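You operate a simulated robot arm through the tools that you are given. There is no shell and no other tool.

You are at the controls of a simulated robot arm. One attempt, no reset.

## Task
Fold both wings over the adapter and tape them with the orange strip.
Fine: the adapter stays on the wrap; the strip holds on both wings.
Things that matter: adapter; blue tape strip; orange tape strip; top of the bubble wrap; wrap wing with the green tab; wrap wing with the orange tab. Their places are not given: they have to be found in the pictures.

It is judged by the outcome, as a careful person would: the job done as asked, and still so three seconds after it is handed in. It fails if anything else is knocked over, pushed out of place, dropped, spilled or broken. Flat cloth is picked up by pressing the open fingertips on it (5 to 10 N) and closing them slowly along it; thin cloth reads only 2 to 8 mm in the jaws.

## Robot
A 7-joint arm with a two-finger parallel gripper, fixed in place. Base frame: the origin is on the floor under the middle of its stand, x ahead of it, y to its left, z up. Readings come in m, rad, newtons and seconds.
It reaches about 1.479 m from its shoulder. Its first joint turns from -2.897 to 2.897 rad. Payload 4.4 kg.
The tool frame sits at the grasp point between the pads (the TCP): z along the fingers, y along the line on which they close. The tips reach 0.023 m beyond it. Largest opening 0.094 m; finger width 0.038, thickness 0.01; the body of the gripper, 0.054 by 0.096 m, starts 0.039 m behind the TCP.
Orientation is told as [roll, pitch, yaw] about the base's x, y, z axes, in that order, counted from this pose: with the fingers straight down and closing along the base's y, the tool's x points along the base's -x, its y along +y and its z along -z.

## Interface
- The arm moves only by the tool nudge_tool. Its argument "commands" is one flat list of numbers, 7 for each row, row after row: the shift along the tool's x, y, z in units of 300 mm (1.0 is 300 mm), then the turn, a rotation vector about the tool's x, y, z in units of 180 degrees (1.0 is 180 degrees), then the opening, from 0 (shut) to 1 (fully open). In form: [tx, ty, tz, rx, ry, rz, hand, tx, ty, tz, rx, ry, rz, hand, ...]. A call has 1 to 20 rows; each row is the pose to reach, as a shift and turn from the pose commanded when the call began, along the tool's axes at that moment. A call with a number of a shift or a turn outside -1 to 1 is refused whole. A row lasts 0.2 s, in which the tool goes at most 0.05 m and 0.15 rad; a call with a longer step from one row to the next is refused whole, and so is a gripper value outside its range. A pose out of reach is approached as far as the arm can. The call stops where the force on the tool passes 40 N (or 10 N more than at its start, if that is more) or the arm is blocked; 0.2 s more then pass. Each finger travels about 0.072 m/s and halts on what it meets, pressing with about 42 N; the grip force reading is that of the motor and also rises with nothing between the fingers. The clock runs only during rows and for 0.2 s after the last one: add rows that repeat a pose to give the fingers time. The reply holds the time, the measured pose of the TCP, the force on the tool along the base axes, the opening and the grip force, in the units named above and with some noise, with the torque about the TCP (base axes, N m) and any sound that the robot's microphone picked up.
- Cameras (640 x 400 px; columns grow to the right, rows downward): "scene" is fixed at [0.0345, -0.6573, 1.5307]; the picture's right is [-0.27, -0.96, 0.00], its down [-0.89, 0.25, -0.38] and it looks along [0.37, -0.10, -0.93] (base axes); focal length 347 px, centre (320, 200). "wrist" rides on the gripper at [0.086, 0.016, -0.074] in the tool frame; the picture's right is [-0.18, 0.98, 0.00], its down [-0.58, -0.11, -0.81] and it looks along [-0.79, -0.15, 0.59] (tool axes); focal length 243 px, centre (320, 200).
- get_image(camera): a new picture of that camera. The clock stands still meanwhile.
- probe_pixels(camera, pixels): for up to 12 pixels [column, row] of the newest picture of that camera ("zoom" is the newest enlarged one), the place [x, y, z] in the base frame of the surface seen there, good to about 0.003 m, but the place of the scene camera against the robot may be out by one fixed shift of up to 0.018 m in any direction. The clock stands still meanwhile.
- enlarge(camera, box): a new picture of the part [left, top, right, bottom] of that camera's present view, enlarged. The clock stands still meanwhile.
- close_job(): hands the job in; it is judged then, once.

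Leave the gripper open and the arm clear of the work at the hand-in unless told otherwise.

The tools are called after "Call:" as name(argument=value, ...) on one line, values as JSON. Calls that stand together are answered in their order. nudge_tool: Moves the arm, as the interface text tells. Its arguments: {"type":"object","properties":{"commands":{"type":"array","items":{"type":"number"}}},"required":["commands"]} The other tools are called the same way: get_image (camera) takes a picture; probe_pixels (camera, pixels) gives the place of the surface under pixels of a picture; enlarge (camera, box) takes an enlarged picture of a part of a camera's view; close_job () hands the job in.

At the start:

```text
time: 0.0
ee_pos: [0.3198, -0.5815, 1.0918]
tool_rot: [0.0, 0.0, -0.001]
contact_force: [-0.3, -0.6, 1.2]
moment: [0.02, 0.02, 0.01]
grip_width: 0.0939
grip_force: 0.1
```

scene: 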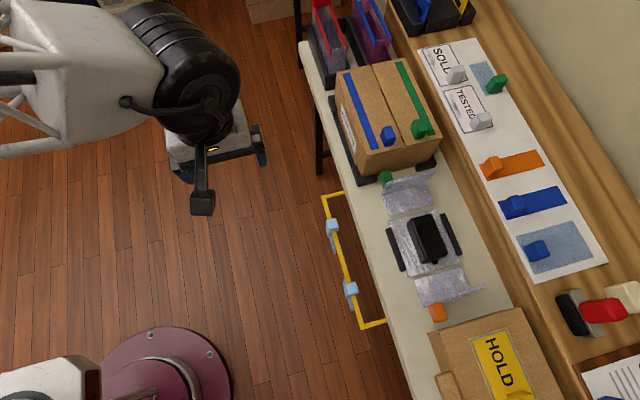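
wrist: 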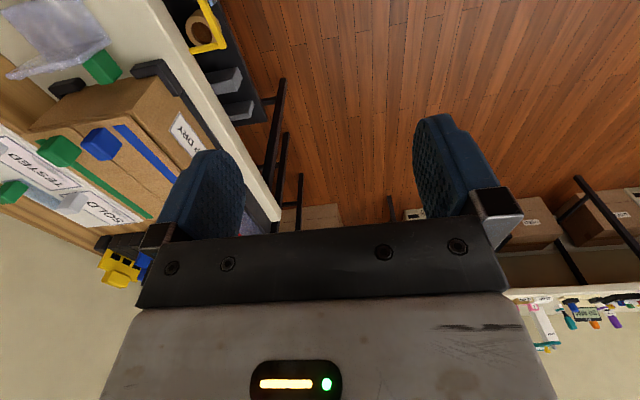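

The scene picture shows the bench with the wrap near (425,240): an upper wing with a green tab at (385,178), a lower wing with an orange tab at (437,312), and a black adapter between them. The orange strip is at about (512,163) on the board and the blue strip at (532,202). I'll enlarge these areas next.

Call:
enlarge(camera="scene", box=[350, 150, 510, 330])

Call:
enlarge(camera="scene", box=[440, 120, 620, 280])

```text
2.22 times, centred on (430, 240) of scene
```

zoom: 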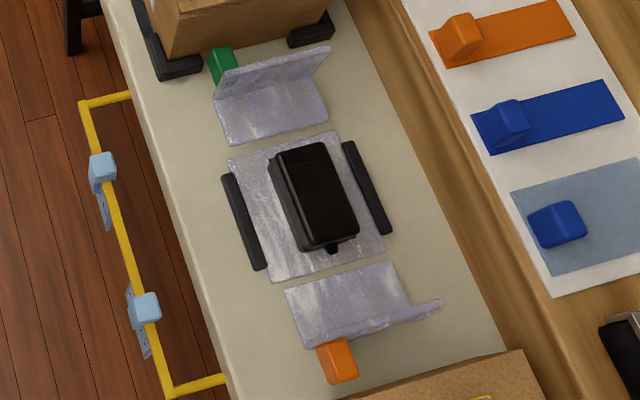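

```text
2.50 times, centred on (530, 200) of scene
```

zoom: 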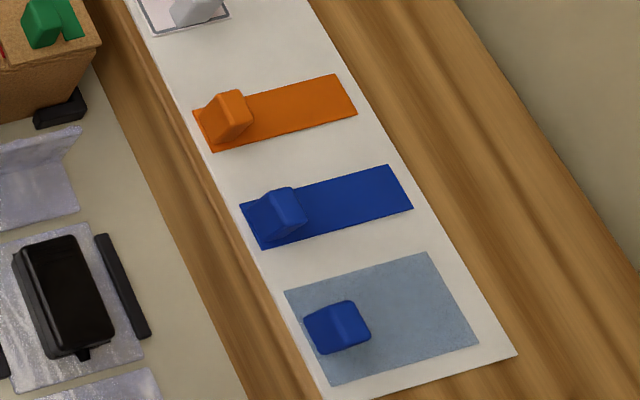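

I'll enlarge the wrap again so that I can probe points on it in the zoomed picture.

Call:
enlarge(camera="scene", box=[380, 165, 480, 228])

```text
6.35 times, centred on (430, 196) of scene
```

zoom: 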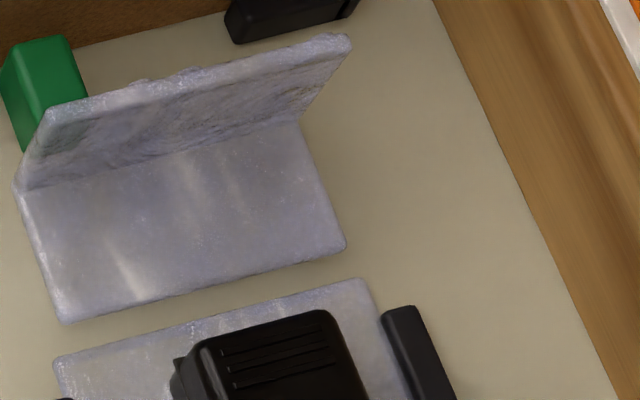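

I'll probe the green tab, the edges of the green wing, the base pad and the adapter in this zoomed view.

Call:
probe_pixels(camera="zoom", pixels=[[40, 50], [55, 85], [25, 110], [50, 120], [335, 45], [25, 195], [300, 125], [65, 315], [340, 245], [70, 360], [360, 285], [270, 340]])

Call:
enlarge(camera="scene", box=[380, 205, 480, 268])

```text
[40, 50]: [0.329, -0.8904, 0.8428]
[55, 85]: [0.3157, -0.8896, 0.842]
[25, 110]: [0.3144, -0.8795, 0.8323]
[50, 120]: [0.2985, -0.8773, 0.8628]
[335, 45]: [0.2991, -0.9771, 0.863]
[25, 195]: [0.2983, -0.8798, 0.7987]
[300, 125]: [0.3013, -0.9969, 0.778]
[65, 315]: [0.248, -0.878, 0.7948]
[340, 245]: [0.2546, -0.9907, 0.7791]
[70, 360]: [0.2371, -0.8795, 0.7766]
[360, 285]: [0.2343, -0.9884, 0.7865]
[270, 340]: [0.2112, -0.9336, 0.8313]
```

```text
6.35 times, centred on (430, 236) of scene
```

zoom: 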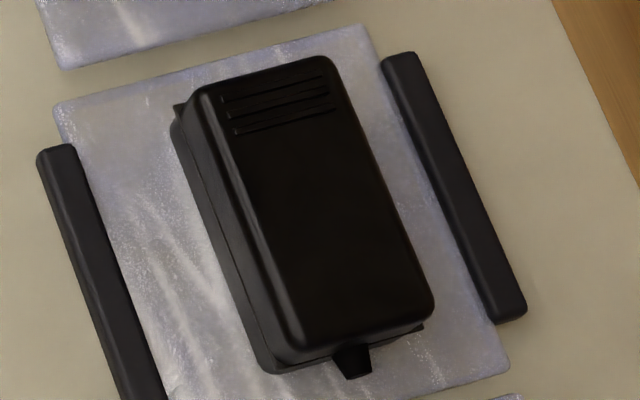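

I'll probe the base pad, the adapter corners and the two dark bars in this view.

Call:
probe_pixels(camera="zoom", pixels=[[205, 95], [325, 65], [430, 305], [300, 345], [270, 365], [365, 365], [58, 150], [400, 60], [510, 315], [140, 240], [500, 365], [20, 350]])

Call:
enlarge(camera="scene", box=[400, 260, 500, 323])

```text
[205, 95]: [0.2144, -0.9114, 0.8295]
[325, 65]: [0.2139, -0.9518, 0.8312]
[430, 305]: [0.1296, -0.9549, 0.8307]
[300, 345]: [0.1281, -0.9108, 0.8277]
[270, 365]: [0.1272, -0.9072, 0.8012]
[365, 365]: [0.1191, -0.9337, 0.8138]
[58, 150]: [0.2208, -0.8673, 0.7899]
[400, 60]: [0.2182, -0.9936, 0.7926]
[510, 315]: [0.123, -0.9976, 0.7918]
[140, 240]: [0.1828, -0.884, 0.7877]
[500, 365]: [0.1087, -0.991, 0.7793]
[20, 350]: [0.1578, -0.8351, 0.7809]
```

```text
6.35 times, centred on (450, 292) of scene
```

zoom: 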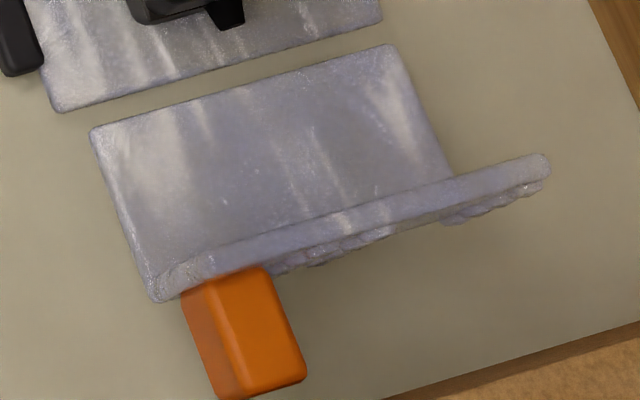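

Next I'll probe the orange wing's edges and its tab.

Call:
probe_pixels(camera="zoom", pixels=[[95, 135], [390, 50], [445, 170], [155, 275], [160, 295], [350, 215], [540, 165], [225, 285], [265, 275], [295, 370], [235, 385], [205, 330]])

Call:
enlarge(camera="scene", box=[470, 135, 570, 198])

```text
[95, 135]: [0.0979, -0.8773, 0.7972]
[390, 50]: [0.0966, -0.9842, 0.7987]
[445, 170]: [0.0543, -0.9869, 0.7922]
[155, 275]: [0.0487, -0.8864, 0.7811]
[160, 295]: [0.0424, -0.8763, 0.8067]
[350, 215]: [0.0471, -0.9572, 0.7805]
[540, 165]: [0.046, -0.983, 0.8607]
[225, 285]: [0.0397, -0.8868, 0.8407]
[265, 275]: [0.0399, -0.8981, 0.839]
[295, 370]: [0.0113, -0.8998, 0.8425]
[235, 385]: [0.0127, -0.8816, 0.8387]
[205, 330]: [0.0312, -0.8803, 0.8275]
```

```text
6.35 times, centred on (520, 166) of scene
```

zoom: 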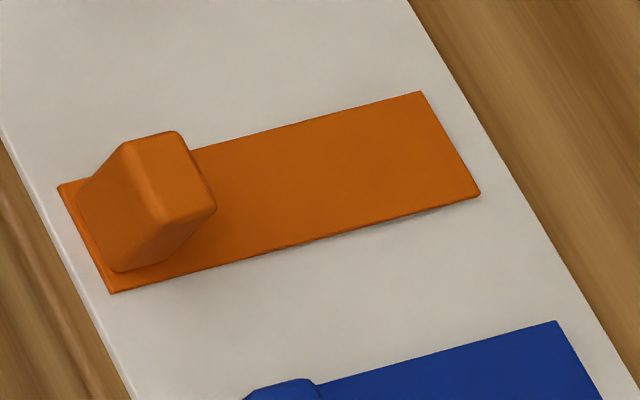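

Now I'll probe the orange strip and its grip block in this view.

Call:
probe_pixels(camera="zoom", pixels=[[62, 188], [113, 290], [418, 95], [478, 193], [155, 140], [175, 210], [210, 205], [130, 150], [120, 255], [195, 160], [300, 180], [110, 210]])

Call:
get_image(camera="wrist")

```text
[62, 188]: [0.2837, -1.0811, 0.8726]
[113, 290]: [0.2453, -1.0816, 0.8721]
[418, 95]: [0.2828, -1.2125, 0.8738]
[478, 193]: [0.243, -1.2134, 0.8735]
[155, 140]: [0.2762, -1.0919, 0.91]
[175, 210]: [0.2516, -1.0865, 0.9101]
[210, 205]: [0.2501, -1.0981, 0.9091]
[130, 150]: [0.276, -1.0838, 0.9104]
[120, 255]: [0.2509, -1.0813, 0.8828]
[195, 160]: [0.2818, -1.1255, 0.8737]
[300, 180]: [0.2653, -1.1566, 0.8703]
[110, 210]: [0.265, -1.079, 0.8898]
```

```text
taken
```

wrist: 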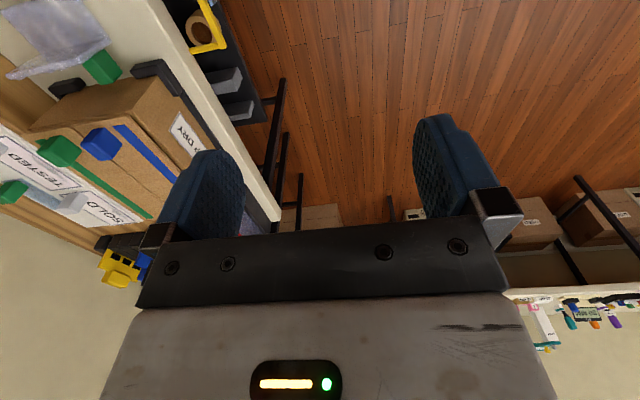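

In the wrist picture, the green tab sits at about (102,67). I'll enlarge that corner so I can compare its wrist-probed position with the scene camera's.

Call:
enlarge(camera="wrist", box=[0, 0, 200, 125])

```text
3.20 times, centred on (100, 62) of wrist
```

zoom: 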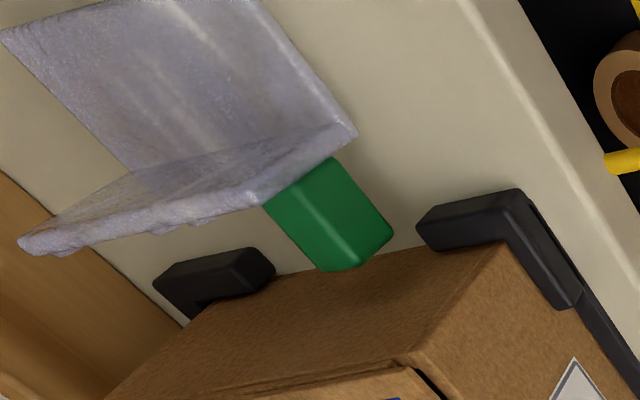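

The green tab and the wing's top edge are clear in this zoom, so I'll probe the tab's corners, the wing and the box.

Call:
probe_pixels(camera="zoom", pixels=[[272, 205], [320, 262], [355, 258], [388, 235], [335, 168], [300, 195], [250, 195], [30, 240], [345, 135], [265, 10], [450, 230], [505, 255]])

Call:
enlarge(camera="scene", box=[160, 130, 260, 193])

```text
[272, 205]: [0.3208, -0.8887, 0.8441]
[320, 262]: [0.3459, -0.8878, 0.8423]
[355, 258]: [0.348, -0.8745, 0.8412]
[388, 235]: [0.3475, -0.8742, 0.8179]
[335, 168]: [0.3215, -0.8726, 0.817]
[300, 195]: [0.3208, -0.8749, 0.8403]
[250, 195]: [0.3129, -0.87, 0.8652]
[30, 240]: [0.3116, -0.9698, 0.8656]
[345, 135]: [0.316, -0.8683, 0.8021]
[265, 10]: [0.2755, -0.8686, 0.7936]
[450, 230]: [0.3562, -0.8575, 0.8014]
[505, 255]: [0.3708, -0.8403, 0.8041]
```

```text
6.35 times, centred on (210, 162) of scene
```

zoom: 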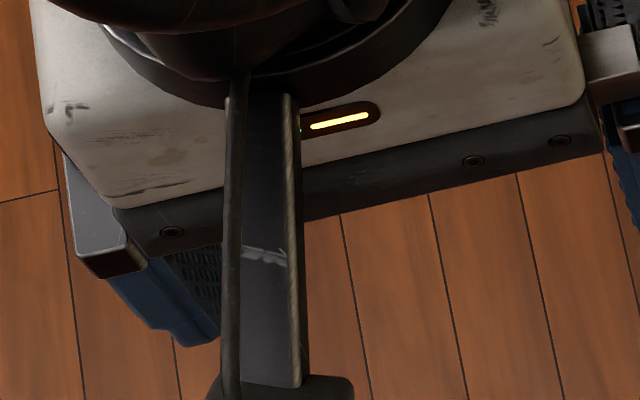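

Comparing the wrist and scene probes gives a fixed scene-camera shift: true = scene + (0.0135, 0.007, 0.0025). Now I need the clearances to the neighbouring boxes. I'll take a fresh scene picture and probe the upper box, its clips, the HOLD box and the bench.

Call:
get_image(camera="scene")

Call:
probe_pixels(camera="scene", pixels=[[362, 172], [440, 157], [428, 165], [365, 160], [420, 155], [440, 365], [450, 335], [505, 315], [430, 335], [470, 240], [400, 300], [445, 395]])

Call:
enlarge(camera="scene", box=[400, 290, 580, 400])

```text
taken
```

scene: 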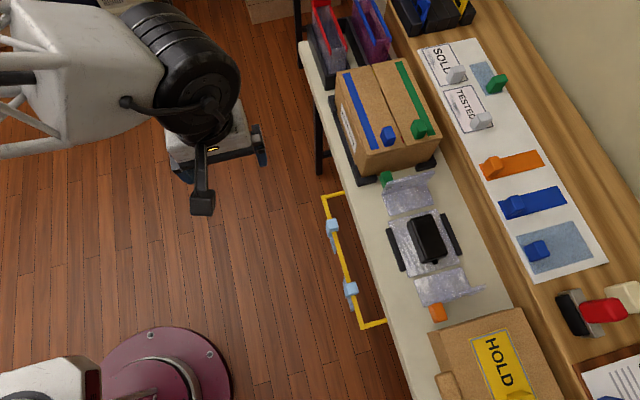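

```text
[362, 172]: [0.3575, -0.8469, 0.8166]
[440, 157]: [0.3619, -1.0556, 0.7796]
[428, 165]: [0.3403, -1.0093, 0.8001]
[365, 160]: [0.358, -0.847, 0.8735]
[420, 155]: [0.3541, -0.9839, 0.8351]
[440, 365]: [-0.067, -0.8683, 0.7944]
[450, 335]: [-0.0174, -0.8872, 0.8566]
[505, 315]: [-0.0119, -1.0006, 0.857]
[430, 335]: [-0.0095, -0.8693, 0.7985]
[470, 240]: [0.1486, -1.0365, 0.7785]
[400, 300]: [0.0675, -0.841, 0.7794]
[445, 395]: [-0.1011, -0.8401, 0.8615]
```

```text
3.56 times, centred on (490, 345) of scene
```

zoom: 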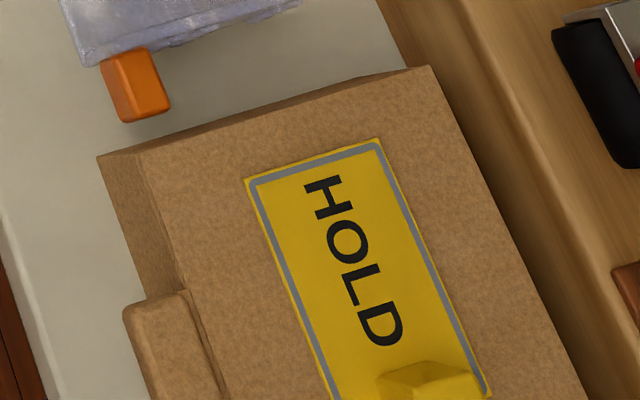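

The upper box's near face sits at x≈0.371 true, so the gap behind the green wing is narrow. I'll check the box's top height and the wall and shelf heights around the strip.

Call:
probe_pixels(camera="scene", pixels=[[372, 170], [370, 152], [405, 140], [372, 166], [430, 145], [437, 150], [350, 75], [395, 130], [418, 130], [388, 135], [545, 330], [490, 290]])

Call:
enlarge(camera="scene", box=[320, 110, 480, 210])

```text
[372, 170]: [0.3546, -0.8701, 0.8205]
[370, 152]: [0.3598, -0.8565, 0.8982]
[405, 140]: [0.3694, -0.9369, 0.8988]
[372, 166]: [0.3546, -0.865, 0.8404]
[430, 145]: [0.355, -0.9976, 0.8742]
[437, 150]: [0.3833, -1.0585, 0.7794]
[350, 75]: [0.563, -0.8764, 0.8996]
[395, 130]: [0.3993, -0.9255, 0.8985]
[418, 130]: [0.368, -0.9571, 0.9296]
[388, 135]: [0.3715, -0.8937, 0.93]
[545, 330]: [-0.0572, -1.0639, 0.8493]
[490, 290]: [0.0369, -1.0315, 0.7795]
```

```text
4.00 times, centred on (400, 160) of scene
```

zoom: 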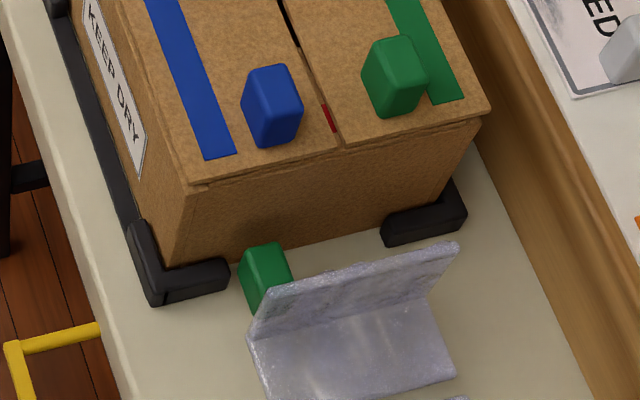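

The box top is at z≈0.90 with its near face at x≈0.369, so I'll keep the gripper body above 0.90 when working behind the green wing. My plan is to shut the fingers and push the green wing's standing panel over the adapter from behind. First I'll move above that area.

Call:
nudge_tool(commands=[-0.007, -0.093, 0.013, 0, 0, 0, 0, -0.013, -0.187, 0.027, 0, 0, 0, 0, -0.02, -0.28, 0.04, 0, 0, 0, 0, -0.027, -0.373, 0.053, 0, 0, 0, 0, -0.033, -0.467, 0.067, 0, 0, 0, 0, -0.04, -0.56, 0.08, 0, 0, 0, 0, -0.047, -0.653, 0.093, 0, 0, 0, 0, -0.053, -0.747, 0.107, 0, 0, 0, 0, -0.06, -0.84, 0.12, 0, 0, 0, 0, -0.067, -0.933, 0.133, 0, 0, 0, 0, -0.067, -0.933, 0.133, 0, 0, 0, 0])

```text
time: 2.4
ee_pos: [0.3409, -0.8619, 1.0509]
tool_rot: [0.001, -0.001, 0.0]
contact_force: [0.4, 0.5, -0.4]
moment: [-0.03, -0.02, 0.0]
grip_width: 0.0
grip_force: 41.6
```

The arm is at (0.341, -0.862, 1.051) with the fingers shut. I'll check both views before going down.

Call:
get_image(camera="wrist")

Call:
get_image(camera="scene")

```text
taken
```

wrist: 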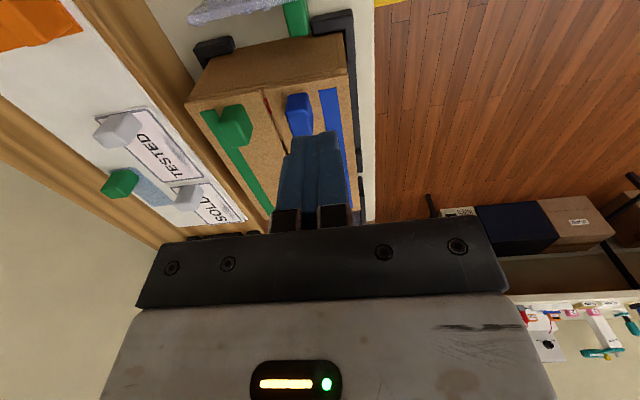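

```text
taken
```

scene: 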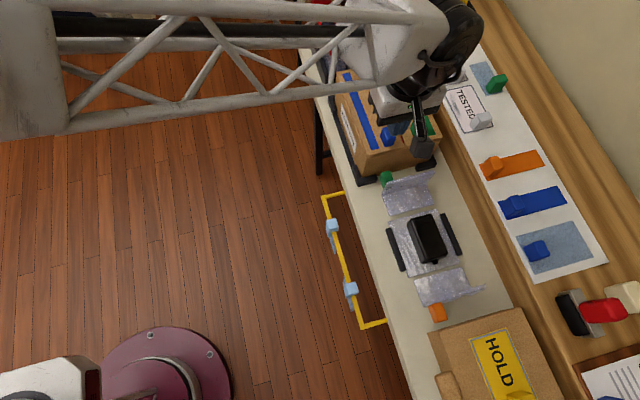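

I'll check the box's front face and top with the accurate wrist camera, probing the front at about (290,62) and the top at (270,95).

Call:
probe_pixels(camera="wrist", pixels=[[290, 60], [250, 70], [250, 95], [335, 80], [300, 100], [290, 112], [297, 18], [240, 8], [215, 20], [60, 25], [290, 30], [190, 12]])

```text
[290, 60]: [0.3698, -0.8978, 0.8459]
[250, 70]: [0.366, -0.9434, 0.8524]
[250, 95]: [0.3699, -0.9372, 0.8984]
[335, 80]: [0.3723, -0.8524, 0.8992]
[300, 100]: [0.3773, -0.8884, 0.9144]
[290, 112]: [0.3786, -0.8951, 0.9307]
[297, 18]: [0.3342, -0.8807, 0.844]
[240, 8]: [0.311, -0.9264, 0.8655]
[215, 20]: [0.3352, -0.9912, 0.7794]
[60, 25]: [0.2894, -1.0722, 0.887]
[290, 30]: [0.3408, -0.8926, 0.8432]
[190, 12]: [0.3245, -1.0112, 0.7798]
```

The box face is at x≈0.368, its top at 0.899, and the panel's top edge at (0.311, ..., 0.8655). I'll move to y=-0.935 and lower the closed tips to z≈0.848 behind the panel at x=0.341.

Call:
nudge_tool(commands=[0, -0.06, 0.075, 0, 0, 0, 0, 0, -0.122, 0.15, 0, 0, 0, 0, 0, -0.183, 0.225, 0, 0, 0, 0, 0, -0.243, 0.3, 0, 0, 0, 0, 0, -0.243, 0.4, 0, 0, 0, 0, 0, -0.243, 0.46, 0, 0, 0, 0, 0, -0.243, 0.51, 0, 0, 0, 0, 0, -0.243, 0.56, 0, 0, 0, 0, 0, -0.243, 0.6, 0, 0, 0, 0, 0, -0.243, 0.6, 0, 0, 0, 0])

Call:
get_image(camera="scene")

Call:
get_image(camera="wrist")

```text
time: 4.4
ee_pos: [0.3417, -0.9356, 0.8846]
tool_rot: [-0.009, -0.004, 0.001]
contact_force: [-0.7, 1.5, 6.1]
moment: [-0.14, -0.2, 0.01]
grip_width: 0.0
grip_force: 41.5
stopped in row 9: the force on the tool passed its limit at 56 N (the readings are from after the stop); the commanded pose is now the measured one
```

```text
taken
```

scene: 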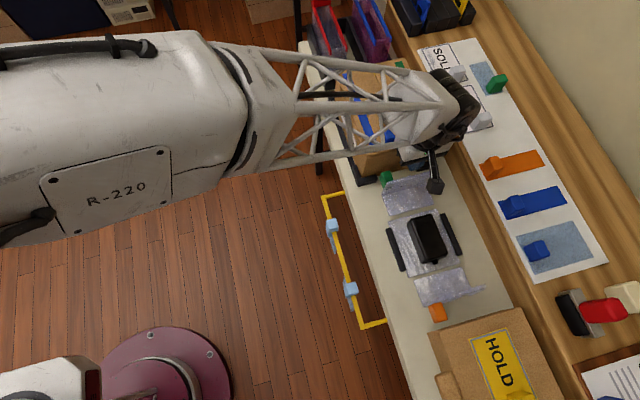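

```text
taken
```

wrist: 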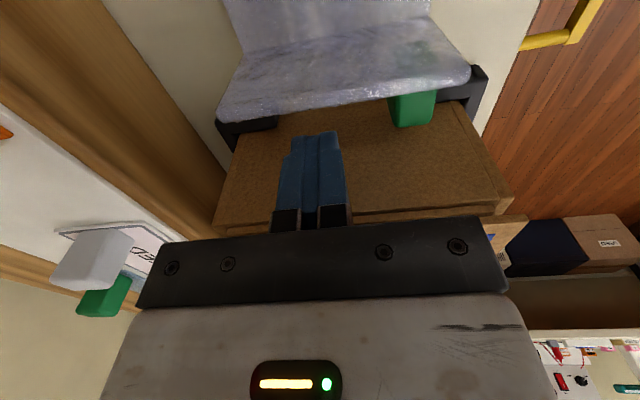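

The move stopped at z=0.885 with a 56 N force, so something touched, most likely the gripper body on a block on top of the box. I'll lift straight up 4 cm and look.

Call:
nudge_tool(commands=[0, 0, -0.03, 0, 0, 0, 0, 0, 0, -0.08, 0, 0, 0, 0, 0, 0, -0.14, 0, 0, 0, 0, 0, 0, -0.2, 0, 0, 0, 0, 0, 0, -0.3, 0, 0, 0, 0])

Call:
enlarge(camera="scene", box=[340, 60, 500, 220])

Call:
get_image(camera="wrist")

```text
time: 5.6
ee_pos: [0.3413, -0.9334, 0.9729]
tool_rot: [-0.007, 0.001, 0.0]
contact_force: [-1.0, 0.8, -0.4]
moment: [0.03, 0.03, -0.01]
grip_width: 0.0
grip_force: 42.0
```

```text
2.50 times, centred on (420, 140) of scene
```

zoom: 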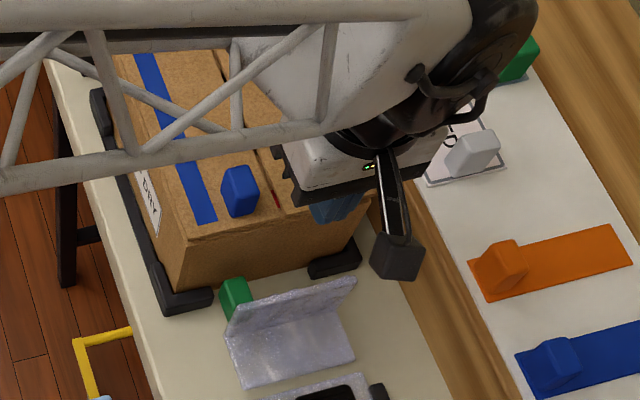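

```text
taken
```

wrist: 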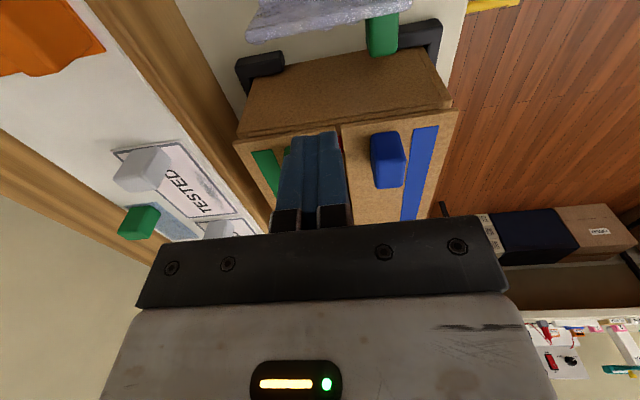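

The blue block looks unmoved, but the green block on the box is hidden behind the gripper. I'll back off toward -x and check it, and I'll probe the fingertip too.

Call:
probe_pixels(camera="wrist", pixels=[[318, 138], [318, 170], [285, 150], [388, 150], [380, 135], [340, 15], [440, 240], [200, 250]])

Call:
nudge_tool(commands=[0.1, 0, -0.05, 0, 0, 0, 0, 0.2, 0, -0.1, 0, 0, 0, 0, 0.3, 0, -0.15, 0, 0, 0, 0, 0.4, 0, -0.2, 0, 0, 0, 0])

Call:
get_image(camera="wrist")

Call:
enlarge(camera="scene", box=[340, 60, 500, 220])

```text
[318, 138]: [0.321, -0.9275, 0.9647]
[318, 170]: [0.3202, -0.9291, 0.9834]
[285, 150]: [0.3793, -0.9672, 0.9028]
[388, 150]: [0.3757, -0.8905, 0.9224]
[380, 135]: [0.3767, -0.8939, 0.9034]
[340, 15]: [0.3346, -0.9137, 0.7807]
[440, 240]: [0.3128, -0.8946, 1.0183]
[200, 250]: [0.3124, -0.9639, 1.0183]
```

```text
time: 6.6
ee_pos: [0.2208, -0.9351, 1.0307]
tool_rot: [-0.008, 0.0, 0.001]
contact_force: [-0.1, 0.0, 0.4]
moment: [0.05, -0.04, 0.0]
grip_width: 0.0
grip_force: 41.8
```

```text
taken
```

wrist: 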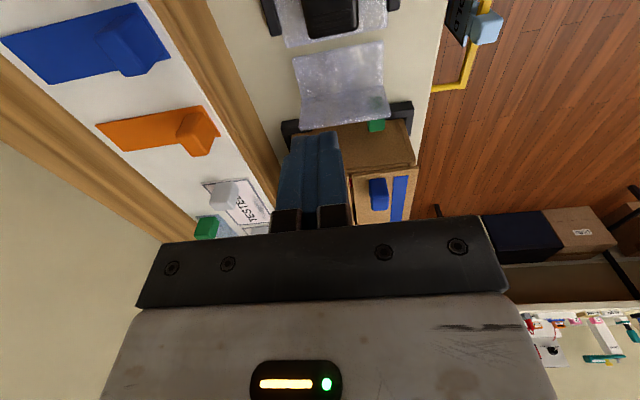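

```text
2.50 times, centred on (420, 140) of scene
```

zoom: 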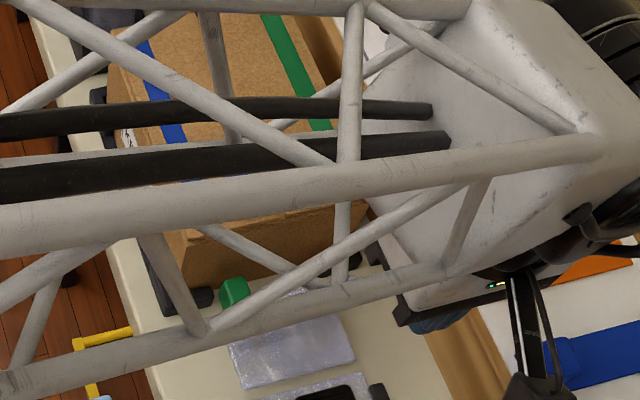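

Working back from the torque after the stop, contact was near (0.375, -0.96), which is the green block on the box top. I'll avoid that by turning the gripper to yaw -90° and later leaning its body away from the box. First I'll turn here at z≈1.03, where nothing is near.

Call:
nudge_tool(commands=[0, 0, 0, 0, 0, 0.0417, 0, 0, 0, 0, 0, 0, 0.0833, 0, 0, 0, 0, 0, 0, 0.125, 0, 0, 0, 0, 0, 0, 0.1667, 0, 0, 0, 0, 0, 0, 0.2083, 0, 0, 0, 0, 0, 0, 0.25, 0, 0, 0, 0, 0, 0, 0.2917, 0, 0, 0, 0, 0, 0, 0.3333, 0, 0, 0, 0, 0, 0, 0.375, 0, 0, 0, 0, 0, 0, 0.4167, 0, 0, 0, 0, 0, 0, 0.4583, 0, 0, 0, 0, 0, 0, 0.5, 0, 0, 0, 0, 0, 0, 0.5, 0])

Call:
get_image(camera="wrist")

Call:
get_image(camera="scene")

```text
time: 9.4
ee_pos: [0.2211, -0.9347, 1.0331]
tool_rot: [0.0, -0.009, -1.571]
contact_force: [0.6, 0.4, 0.3]
moment: [0.03, -0.01, -0.02]
grip_width: 0.0
grip_force: 42.0
```

```text
taken
```

wrist: 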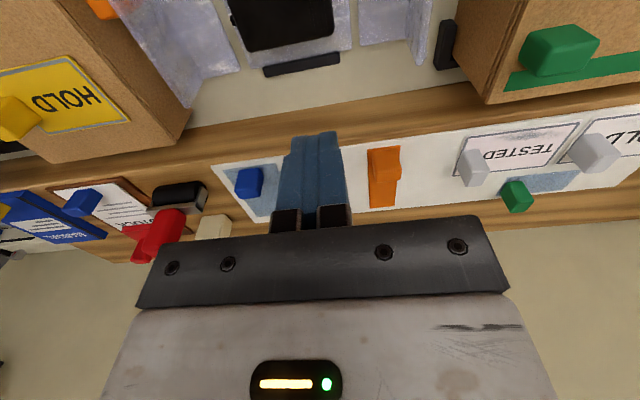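

```text
taken
```

scene: 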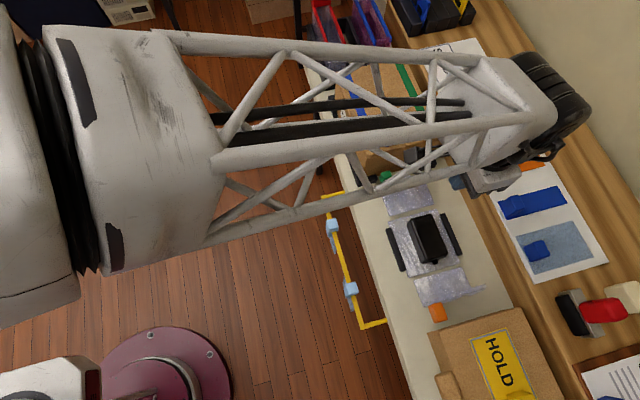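

The turn worked and the green block on the box at (560,48) is now visible. I'll probe it and other references to confirm it is undisturbed.

Call:
probe_pixels(camera="wrist", pixels=[[545, 30], [560, 60], [528, 65], [525, 45], [595, 40], [385, 155], [397, 170], [375, 195], [445, 45], [425, 20], [370, 30], [300, 20]])

Call:
enlarge(camera="wrist", box=[440, 0, 640, 125])

```text
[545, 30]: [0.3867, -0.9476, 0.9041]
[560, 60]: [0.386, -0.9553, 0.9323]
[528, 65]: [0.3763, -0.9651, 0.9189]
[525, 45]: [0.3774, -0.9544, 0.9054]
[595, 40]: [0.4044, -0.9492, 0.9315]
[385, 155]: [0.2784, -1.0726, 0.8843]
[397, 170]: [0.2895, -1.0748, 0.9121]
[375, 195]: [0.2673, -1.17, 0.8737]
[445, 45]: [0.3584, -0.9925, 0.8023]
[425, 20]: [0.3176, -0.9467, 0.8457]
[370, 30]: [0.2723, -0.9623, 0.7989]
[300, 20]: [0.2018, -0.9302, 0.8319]
```

```text
3.20 times, centred on (540, 62) of wrist
```

zoom: 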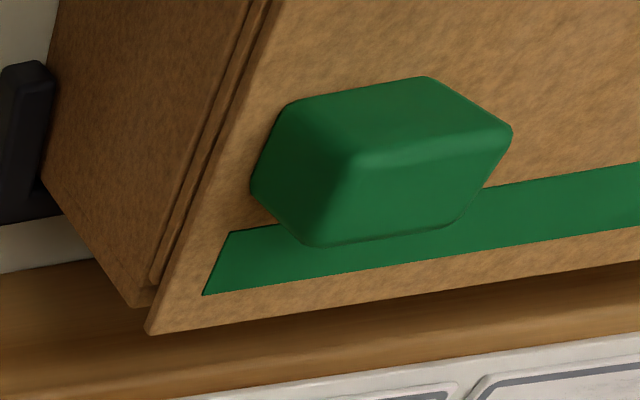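

The green block is where it was at the start, with its top at 0.932 and front at x≈0.376. Next I'll lean the gripper 30° so its body tilts toward -x, and move above the gap behind the green panel at about (0.328, -0.935, 0.96).

Call:
nudge_tool(commands=[0, 0.045, 0.0, -0.0334, 0, 0, 0, 0, 0.089, 0.0, -0.0667, 0, 0, 0, 0, 0.134, 0.04, -0.1, 0, 0, 0, 0, 0.178, 0.08, -0.1334, 0, 0, 0, 0, 0.223, 0.12, -0.1667, 0, 0, 0, 0, 0.268, 0.16, -0.1667, 0, 0, 0, 0, 0.312, 0.2, -0.1667, 0, 0, 0, 0, 0.357, 0.243, -0.1667, 0, 0, 0, 0, 0.357, 0.243, -0.1667, 0, 0, 0])

Call:
get_image(camera="wrist")

Call:
get_image(camera="scene")

```text
time: 11.4
ee_pos: [0.3296, -0.9365, 0.9596]
tool_rot: [0.528, -0.007, -1.568]
contact_force: [0.2, 0.8, -0.2]
moment: [0.0, -0.02, -0.01]
grip_width: 0.0
grip_force: 41.7
```

```text
taken
```

wrist: 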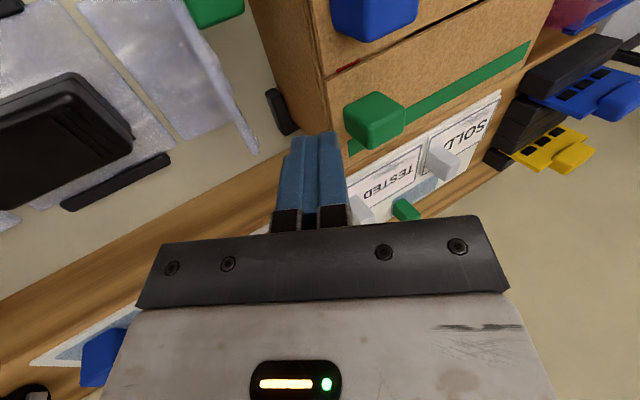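

```text
taken
```

scene: 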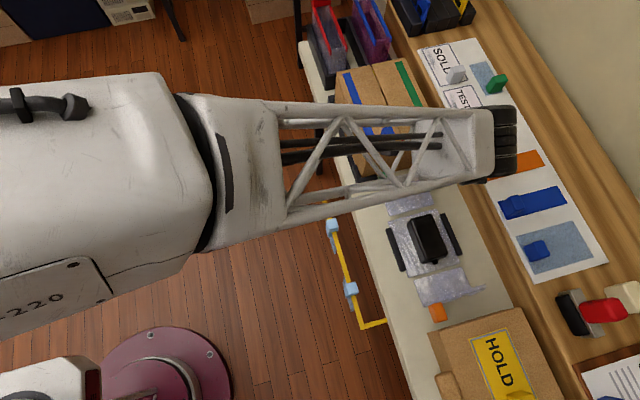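

The fingertips are over the gap between the wing panel at about (230,90) and the box. I'll go straight down in base z to TCP z≈0.878, which puts the tips about 12 mm below the panel's top edge.

Call:
nudge_tool(commands=[0, -0.034, 0.059, 0, 0, 0, 0, 0, -0.068, 0.118, 0, 0, 0, 0, 0, -0.09, 0.156, 0, 0, 0, 0, 0, -0.107, 0.185, 0, 0, 0, 0, 0, -0.122, 0.211, 0, 0, 0, 0, 0, -0.136, 0.2356, 0, 0, 0, 0, 0, -0.136, 0.2356, 0, 0, 0, 0])

Call:
get_image(camera="wrist")

Call:
enlarge(camera="scene", box=[360, 120, 520, 220])

```text
time: 13.0
ee_pos: [0.3298, -0.9361, 0.8796]
tool_rot: [0.527, -0.008, -1.57]
contact_force: [-0.8, -0.2, 0.1]
moment: [0.01, 0.01, 0.0]
grip_width: 0.0002
grip_force: 41.7
```

```text
taken
```

wrist: 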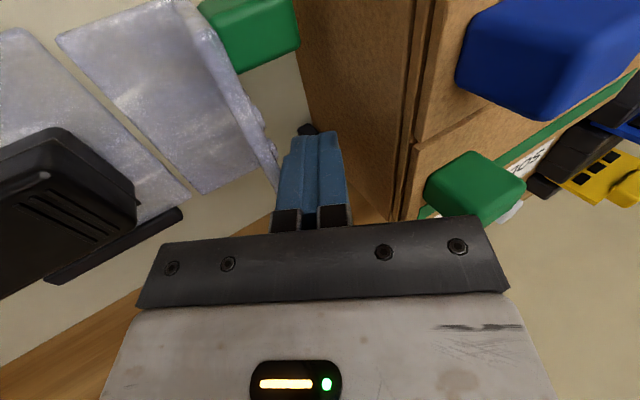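

```text
4.00 times, centred on (440, 170) of scene
```

zoom: 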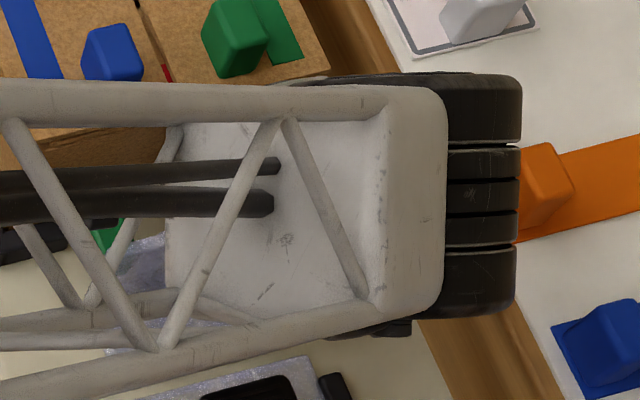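

There is no contact, and the tips are behind the panel with room on both sides. I'll drop another 8 mm, then push the panel toward -x along an arc about the hinge near (0.2555, 0.795), to roughly 30° of fold.

Call:
nudge_tool(commands=[0, -0.0127, 0.022, 0, 0, 0, 0, 0, -0.032, 0.0128, 0, 0, 0, 0, 0, -0.0513, 0.0035, 0, 0, 0, 0, 0, -0.059, -0.0163, 0, 0, 0, 0, 0, -0.067, -0.0362, 0, 0, 0, 0, 0, -0.0746, -0.0561, 0, 0, 0, 0, 0, -0.0863, -0.077, 0, 0, 0, 0, 0, -0.098, -0.0979, 0, 0, 0, 0, 0, -0.1096, -0.1188, 0, 0, 0, 0])

Call:
get_image(camera="wrist")

Call:
enlarge(camera="scene", box=[360, 160, 520, 260])

```text
time: 13.8
ee_pos: [0.3186, -0.9383, 0.877]
tool_rot: [0.529, -0.014, -1.569]
contact_force: [0.6, -0.1, 1.3]
moment: [0.05, 0.05, -0.01]
grip_width: 0.0
grip_force: 42.0
stopped in row 4: the force on the tool passed its limit at 43 N (the readings are from after the stop); the commanded pose is now the measured one
```

```text
taken
```

wrist: 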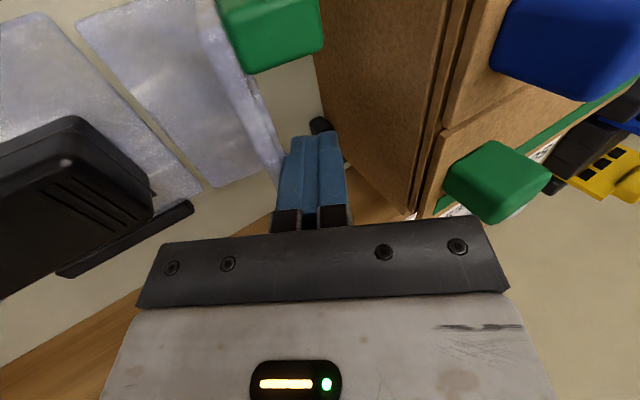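

```text
4.00 times, centred on (440, 210) of scene
```

zoom: 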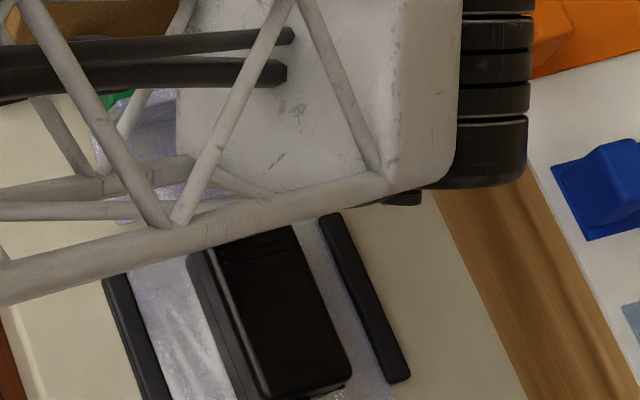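

The push stopped at 43 N after only a few millimetres. I'll probe the panel and tab to see whether the wing moved.

Call:
enlarge(camera="wrist", box=[180, 0, 380, 125])

Call:
probe_pixels(camera="wrist", pixels=[[270, 60], [235, 60], [250, 100], [260, 110], [275, 150], [235, 15], [305, 140], [285, 30], [200, 140], [150, 40], [330, 138], [225, 30]])

```text
3.20 times, centred on (280, 62) of wrist
```

zoom: 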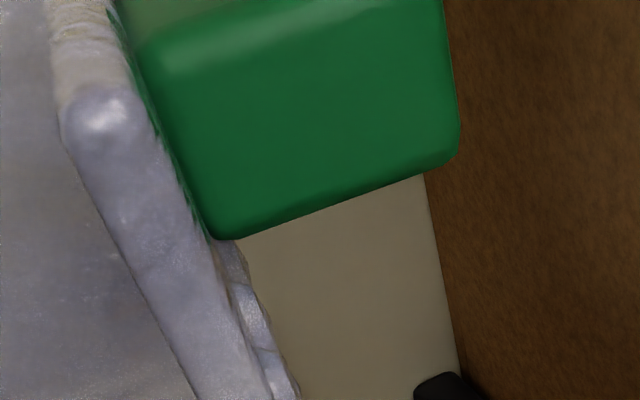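

```text
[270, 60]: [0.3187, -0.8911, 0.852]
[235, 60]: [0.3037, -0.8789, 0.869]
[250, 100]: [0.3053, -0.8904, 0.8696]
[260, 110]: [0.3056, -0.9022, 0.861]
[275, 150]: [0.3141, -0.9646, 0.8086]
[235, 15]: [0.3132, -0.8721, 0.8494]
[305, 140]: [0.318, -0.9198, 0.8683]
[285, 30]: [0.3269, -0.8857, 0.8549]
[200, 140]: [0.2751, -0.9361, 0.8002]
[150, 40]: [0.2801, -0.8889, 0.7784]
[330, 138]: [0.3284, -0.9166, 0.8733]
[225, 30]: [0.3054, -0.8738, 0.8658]
```

The wing did turn: its top edge went from x≈0.311 to 0.305 and the tab rose about 11 mm, roughly 8°. It resists fast motion, so I'll continue slowly at about 2.5 mm per row along the arc.

Call:
nudge_tool(commands=[0, -0.0044, -0.0071, 0, 0, 0, 0, 0, -0.0087, -0.0142, 0, 0, 0, 0, 0, -0.0131, -0.0213, 0, 0, 0, 0, 0, -0.0174, -0.0284, 0, 0, 0, 0, 0, -0.0218, -0.0354, 0, 0, 0, 0, 0, -0.0261, -0.0425, 0, 0, 0, 0, 0, -0.0305, -0.0496, 0, 0, 0, 0, 0, -0.0349, -0.0567, 0, 0, 0, 0, 0, -0.0392, -0.0638, 0, 0, 0, 0, 0, -0.0436, -0.0709, 0, 0, 0, 0, 0, -0.0479, -0.078, 0, 0, 0, 0, 0, -0.0523, -0.0851, 0, 0, 0, 0])

Call:
get_image(camera="wrist")

```text
time: 16.4
ee_pos: [0.2912, -0.9381, 0.8912]
tool_rot: [0.53, -0.014, -1.57]
contact_force: [-0.1, 0.2, -0.6]
moment: [0.01, 0.02, 0.0]
grip_width: 0.0
grip_force: 42.0
```

```text
taken
```

wrist: 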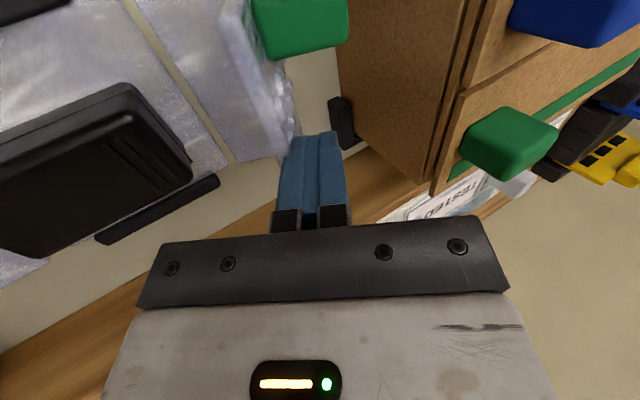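

There is no force this time. I'll probe whether the wing has followed.

Call:
probe_pixels(camera="wrist", pixels=[[280, 30], [320, 20], [270, 10], [235, 30], [250, 70], [275, 100], [230, 60], [265, 80], [290, 110], [300, 140], [335, 140], [210, 120]])

Call:
enlarge(camera="wrist", box=[180, 0, 380, 125])

```text
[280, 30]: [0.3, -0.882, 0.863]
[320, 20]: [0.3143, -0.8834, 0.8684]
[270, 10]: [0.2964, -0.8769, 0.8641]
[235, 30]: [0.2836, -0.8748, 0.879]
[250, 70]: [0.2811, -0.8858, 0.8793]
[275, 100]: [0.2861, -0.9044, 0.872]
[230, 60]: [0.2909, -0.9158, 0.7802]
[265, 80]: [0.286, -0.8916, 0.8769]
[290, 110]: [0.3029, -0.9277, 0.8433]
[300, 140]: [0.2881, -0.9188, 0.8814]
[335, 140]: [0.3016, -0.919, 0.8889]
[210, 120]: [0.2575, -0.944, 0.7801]
```

```text
3.20 times, centred on (280, 62) of wrist
```

zoom: 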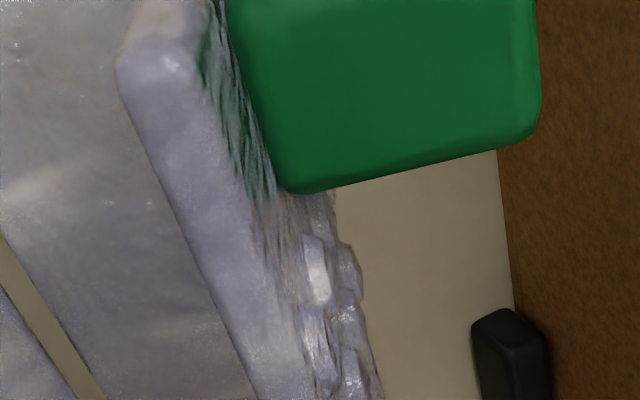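

The wing is at about 21° now and follows smoothly when pushed slowly. I'll continue along the arc toward 60°.

Call:
nudge_tool(commands=[0, -0.0065, -0.0076, 0, 0, 0, 0, 0, -0.0131, -0.0151, 0, 0, 0, 0, 0, -0.0196, -0.0227, 0, 0, 0, 0, 0, -0.0261, -0.0302, 0, 0, 0, 0, 0, -0.0327, -0.0378, 0, 0, 0, 0, 0, -0.0392, -0.0453, 0, 0, 0, 0, 0, -0.0457, -0.0529, 0, 0, 0, 0, 0, -0.0522, -0.0604, 0, 0, 0, 0, 0, -0.0588, -0.068, 0, 0, 0, 0, 0, -0.0653, -0.0755, 0, 0, 0, 0, 0, -0.073, -0.0799, 0, 0, 0, 0, 0, -0.0807, -0.0843, 0, 0, 0, 0, 0, -0.0884, -0.0887, 0, 0, 0, 0, 0, -0.0962, -0.0931, 0, 0, 0, 0, 0, -0.1039, -0.0975, 0, 0, 0, 0, 0, -0.1116, -0.1019, 0, 0, 0, 0, 0, -0.1193, -0.1063, 0, 0, 0, 0, 0, -0.127, -0.1107, 0, 0, 0, 0])

Call:
get_image(camera="wrist")

Call:
get_image(camera="scene")

```text
time: 20.2
ee_pos: [0.2416, -0.9361, 0.8995]
tool_rot: [0.529, -0.012, -1.568]
contact_force: [-0.2, 0.2, 0.0]
moment: [-0.01, -0.03, -0.02]
grip_width: 0.0003
grip_force: 42.1
```

```text
taken
```

wrist: 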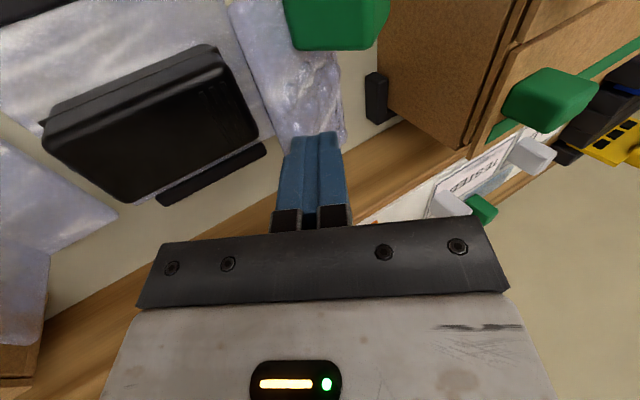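

```text
taken
```

scene: 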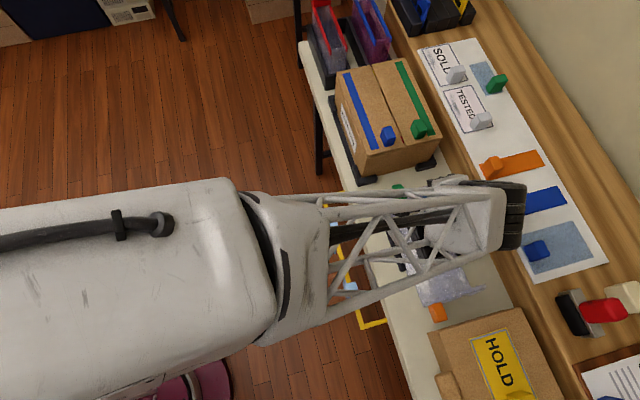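

The wing is folding over with the tab now at (335,20). I'll probe for its angle.

Call:
probe_pixels(camera="wrist", pixels=[[300, 15], [340, 15], [330, 45], [240, 20], [270, 50], [260, 90], [290, 100], [300, 120], [320, 90], [300, 140], [165, 85], [245, 50]])

Call:
enlarge(camera="wrist", box=[180, 0, 420, 150])

```text
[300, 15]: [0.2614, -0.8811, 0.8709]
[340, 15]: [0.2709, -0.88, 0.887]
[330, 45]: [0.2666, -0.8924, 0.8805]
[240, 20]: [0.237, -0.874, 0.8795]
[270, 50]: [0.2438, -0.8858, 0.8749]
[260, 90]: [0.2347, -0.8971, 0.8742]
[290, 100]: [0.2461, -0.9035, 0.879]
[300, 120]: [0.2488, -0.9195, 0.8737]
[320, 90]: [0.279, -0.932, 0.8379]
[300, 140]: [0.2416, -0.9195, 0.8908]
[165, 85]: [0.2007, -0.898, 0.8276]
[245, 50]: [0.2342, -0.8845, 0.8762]
```

```text
2.67 times, centred on (300, 75) of wrist
```

zoom: 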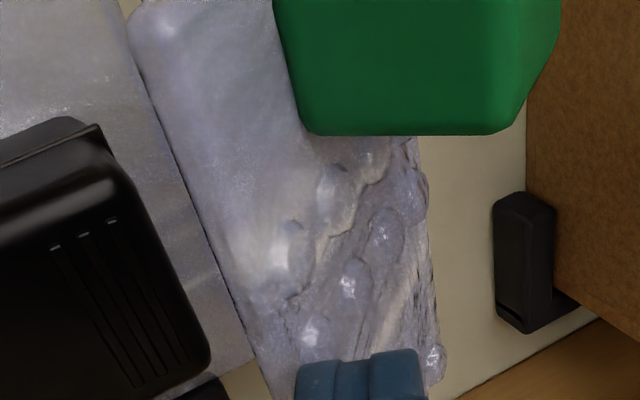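

The panel edge is at about (0.2345, 0.876), roughly 52°. I'll carry on slowly over the top and then down to lay it on the adapter.

Call:
nudge_tool(commands=[0, -0.0095, -0.0031, 0, 0, 0, 0, 0, -0.0189, -0.0062, 0, 0, 0, 0, 0, -0.0284, -0.0093, 0, 0, 0, 0, 0, -0.0379, -0.0125, 0, 0, 0, 0, 0, -0.0474, -0.0156, 0, 0, 0, 0, 0, -0.0568, -0.0187, 0, 0, 0, 0, 0, -0.0663, -0.0218, 0, 0, 0, 0, 0, -0.0764, -0.0218, 0, 0, 0, 0, 0, -0.0866, -0.0217, 0, 0, 0, 0, 0, -0.0967, -0.0217, 0, 0, 0, 0, 0, -0.1069, -0.0216, 0, 0, 0, 0, 0, -0.117, -0.0216, 0, 0, 0, 0, 0, -0.1272, -0.0215, 0, 0, 0, 0, 0, -0.1373, -0.0215, 0, 0, 0, 0, 0, -0.1408, -0.0182, 0, 0, 0, 0, 0, -0.1443, -0.015, 0, 0, 0, 0, 0, -0.1478, -0.0118, 0, 0, 0, 0, 0, -0.1513, -0.0085, 0, 0, 0, 0])

Call:
get_image(camera="wrist")

Call:
get_image(camera="scene")

```text
time: 24.0
ee_pos: [0.2021, -0.9379, 0.8804]
tool_rot: [0.529, -0.013, -1.572]
contact_force: [-2.8, -1.6, 3.2]
moment: [0.06, 0.05, 0.06]
grip_width: 0.0002
grip_force: 42.1
```

```text
taken
```

wrist: 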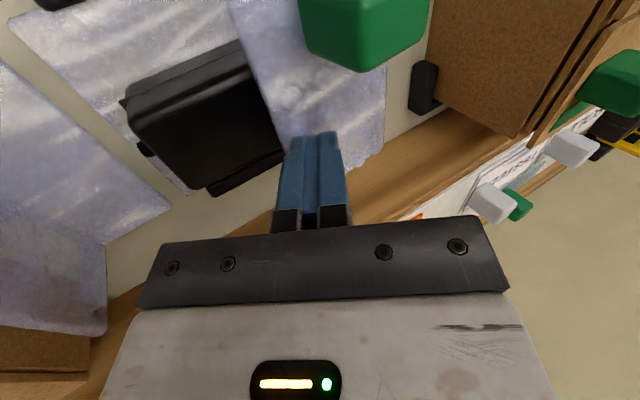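

```text
taken
```

scene: 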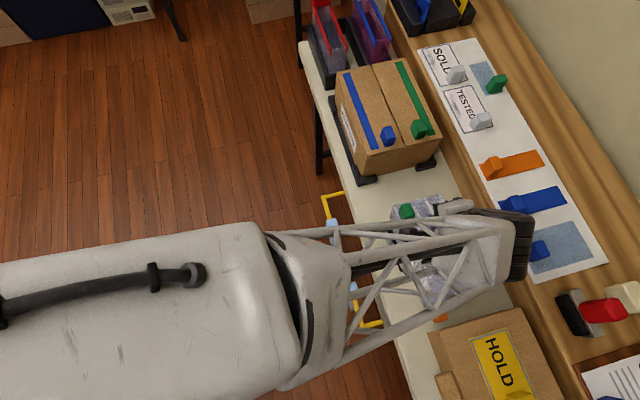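

The wing now lies over the adapter, with light contact of about 4 N. I'll probe the panel and tab heights.

Call:
probe_pixels(camera="wrist", pixels=[[260, 40], [285, 100], [360, 40], [330, 20], [350, 110], [370, 80], [270, 80], [235, 15], [300, 115], [200, 100], [375, 130], [300, 140]])

Call:
enlarge(camera="wrist", box=[180, 0, 420, 150])

```text
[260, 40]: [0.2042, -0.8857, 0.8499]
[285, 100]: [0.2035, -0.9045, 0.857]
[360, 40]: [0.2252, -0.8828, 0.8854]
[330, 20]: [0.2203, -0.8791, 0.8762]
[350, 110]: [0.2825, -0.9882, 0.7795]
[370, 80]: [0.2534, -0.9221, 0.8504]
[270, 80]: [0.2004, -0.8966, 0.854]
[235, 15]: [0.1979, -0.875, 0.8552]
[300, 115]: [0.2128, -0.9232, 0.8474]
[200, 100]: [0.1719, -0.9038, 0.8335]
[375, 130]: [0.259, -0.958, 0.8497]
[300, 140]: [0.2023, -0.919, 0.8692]
```

```text
2.67 times, centred on (300, 75) of wrist
```

zoom: 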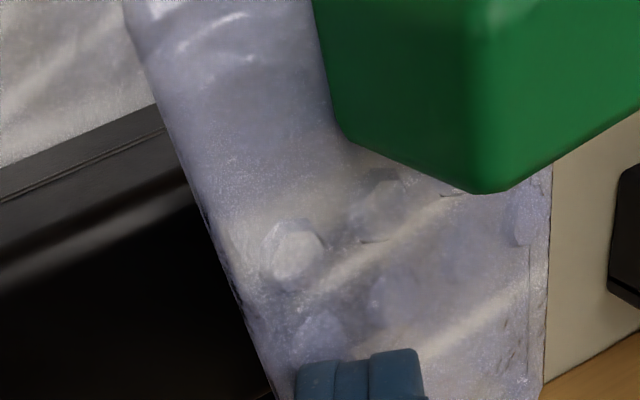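

The panel is nearly flat at z≈0.850–0.855 with its leading edge at x≈0.20. I'll lift the fingers 3 cm to see whether the wing stays down.

Call:
nudge_tool(commands=[0, 0.01, -0.0173, 0, 0, 0, 0, 0, 0.02, -0.0346, 0, 0, 0, 0, 0, 0.03, -0.052, 0, 0, 0, 0, 0, 0.05, -0.0866, 0, 0, 0, 0])

Call:
get_image(camera="wrist")

```text
time: 25.0
ee_pos: [0.1998, -0.9372, 0.909]
tool_rot: [0.531, -0.013, -1.568]
contact_force: [0.8, 0.9, 0.2]
moment: [-0.01, -0.03, -0.03]
grip_width: 0.0001
grip_force: 42.2
```

```text
taken
```

wrist: 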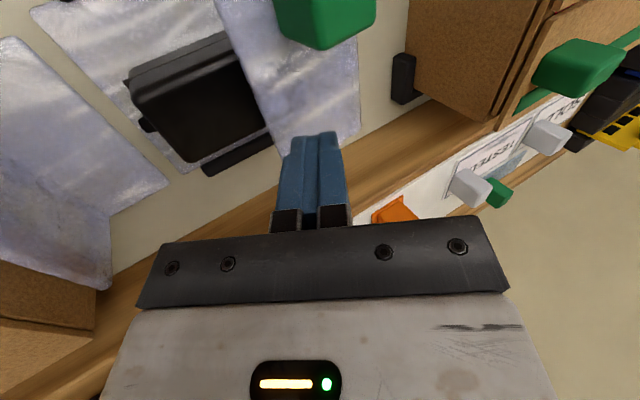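

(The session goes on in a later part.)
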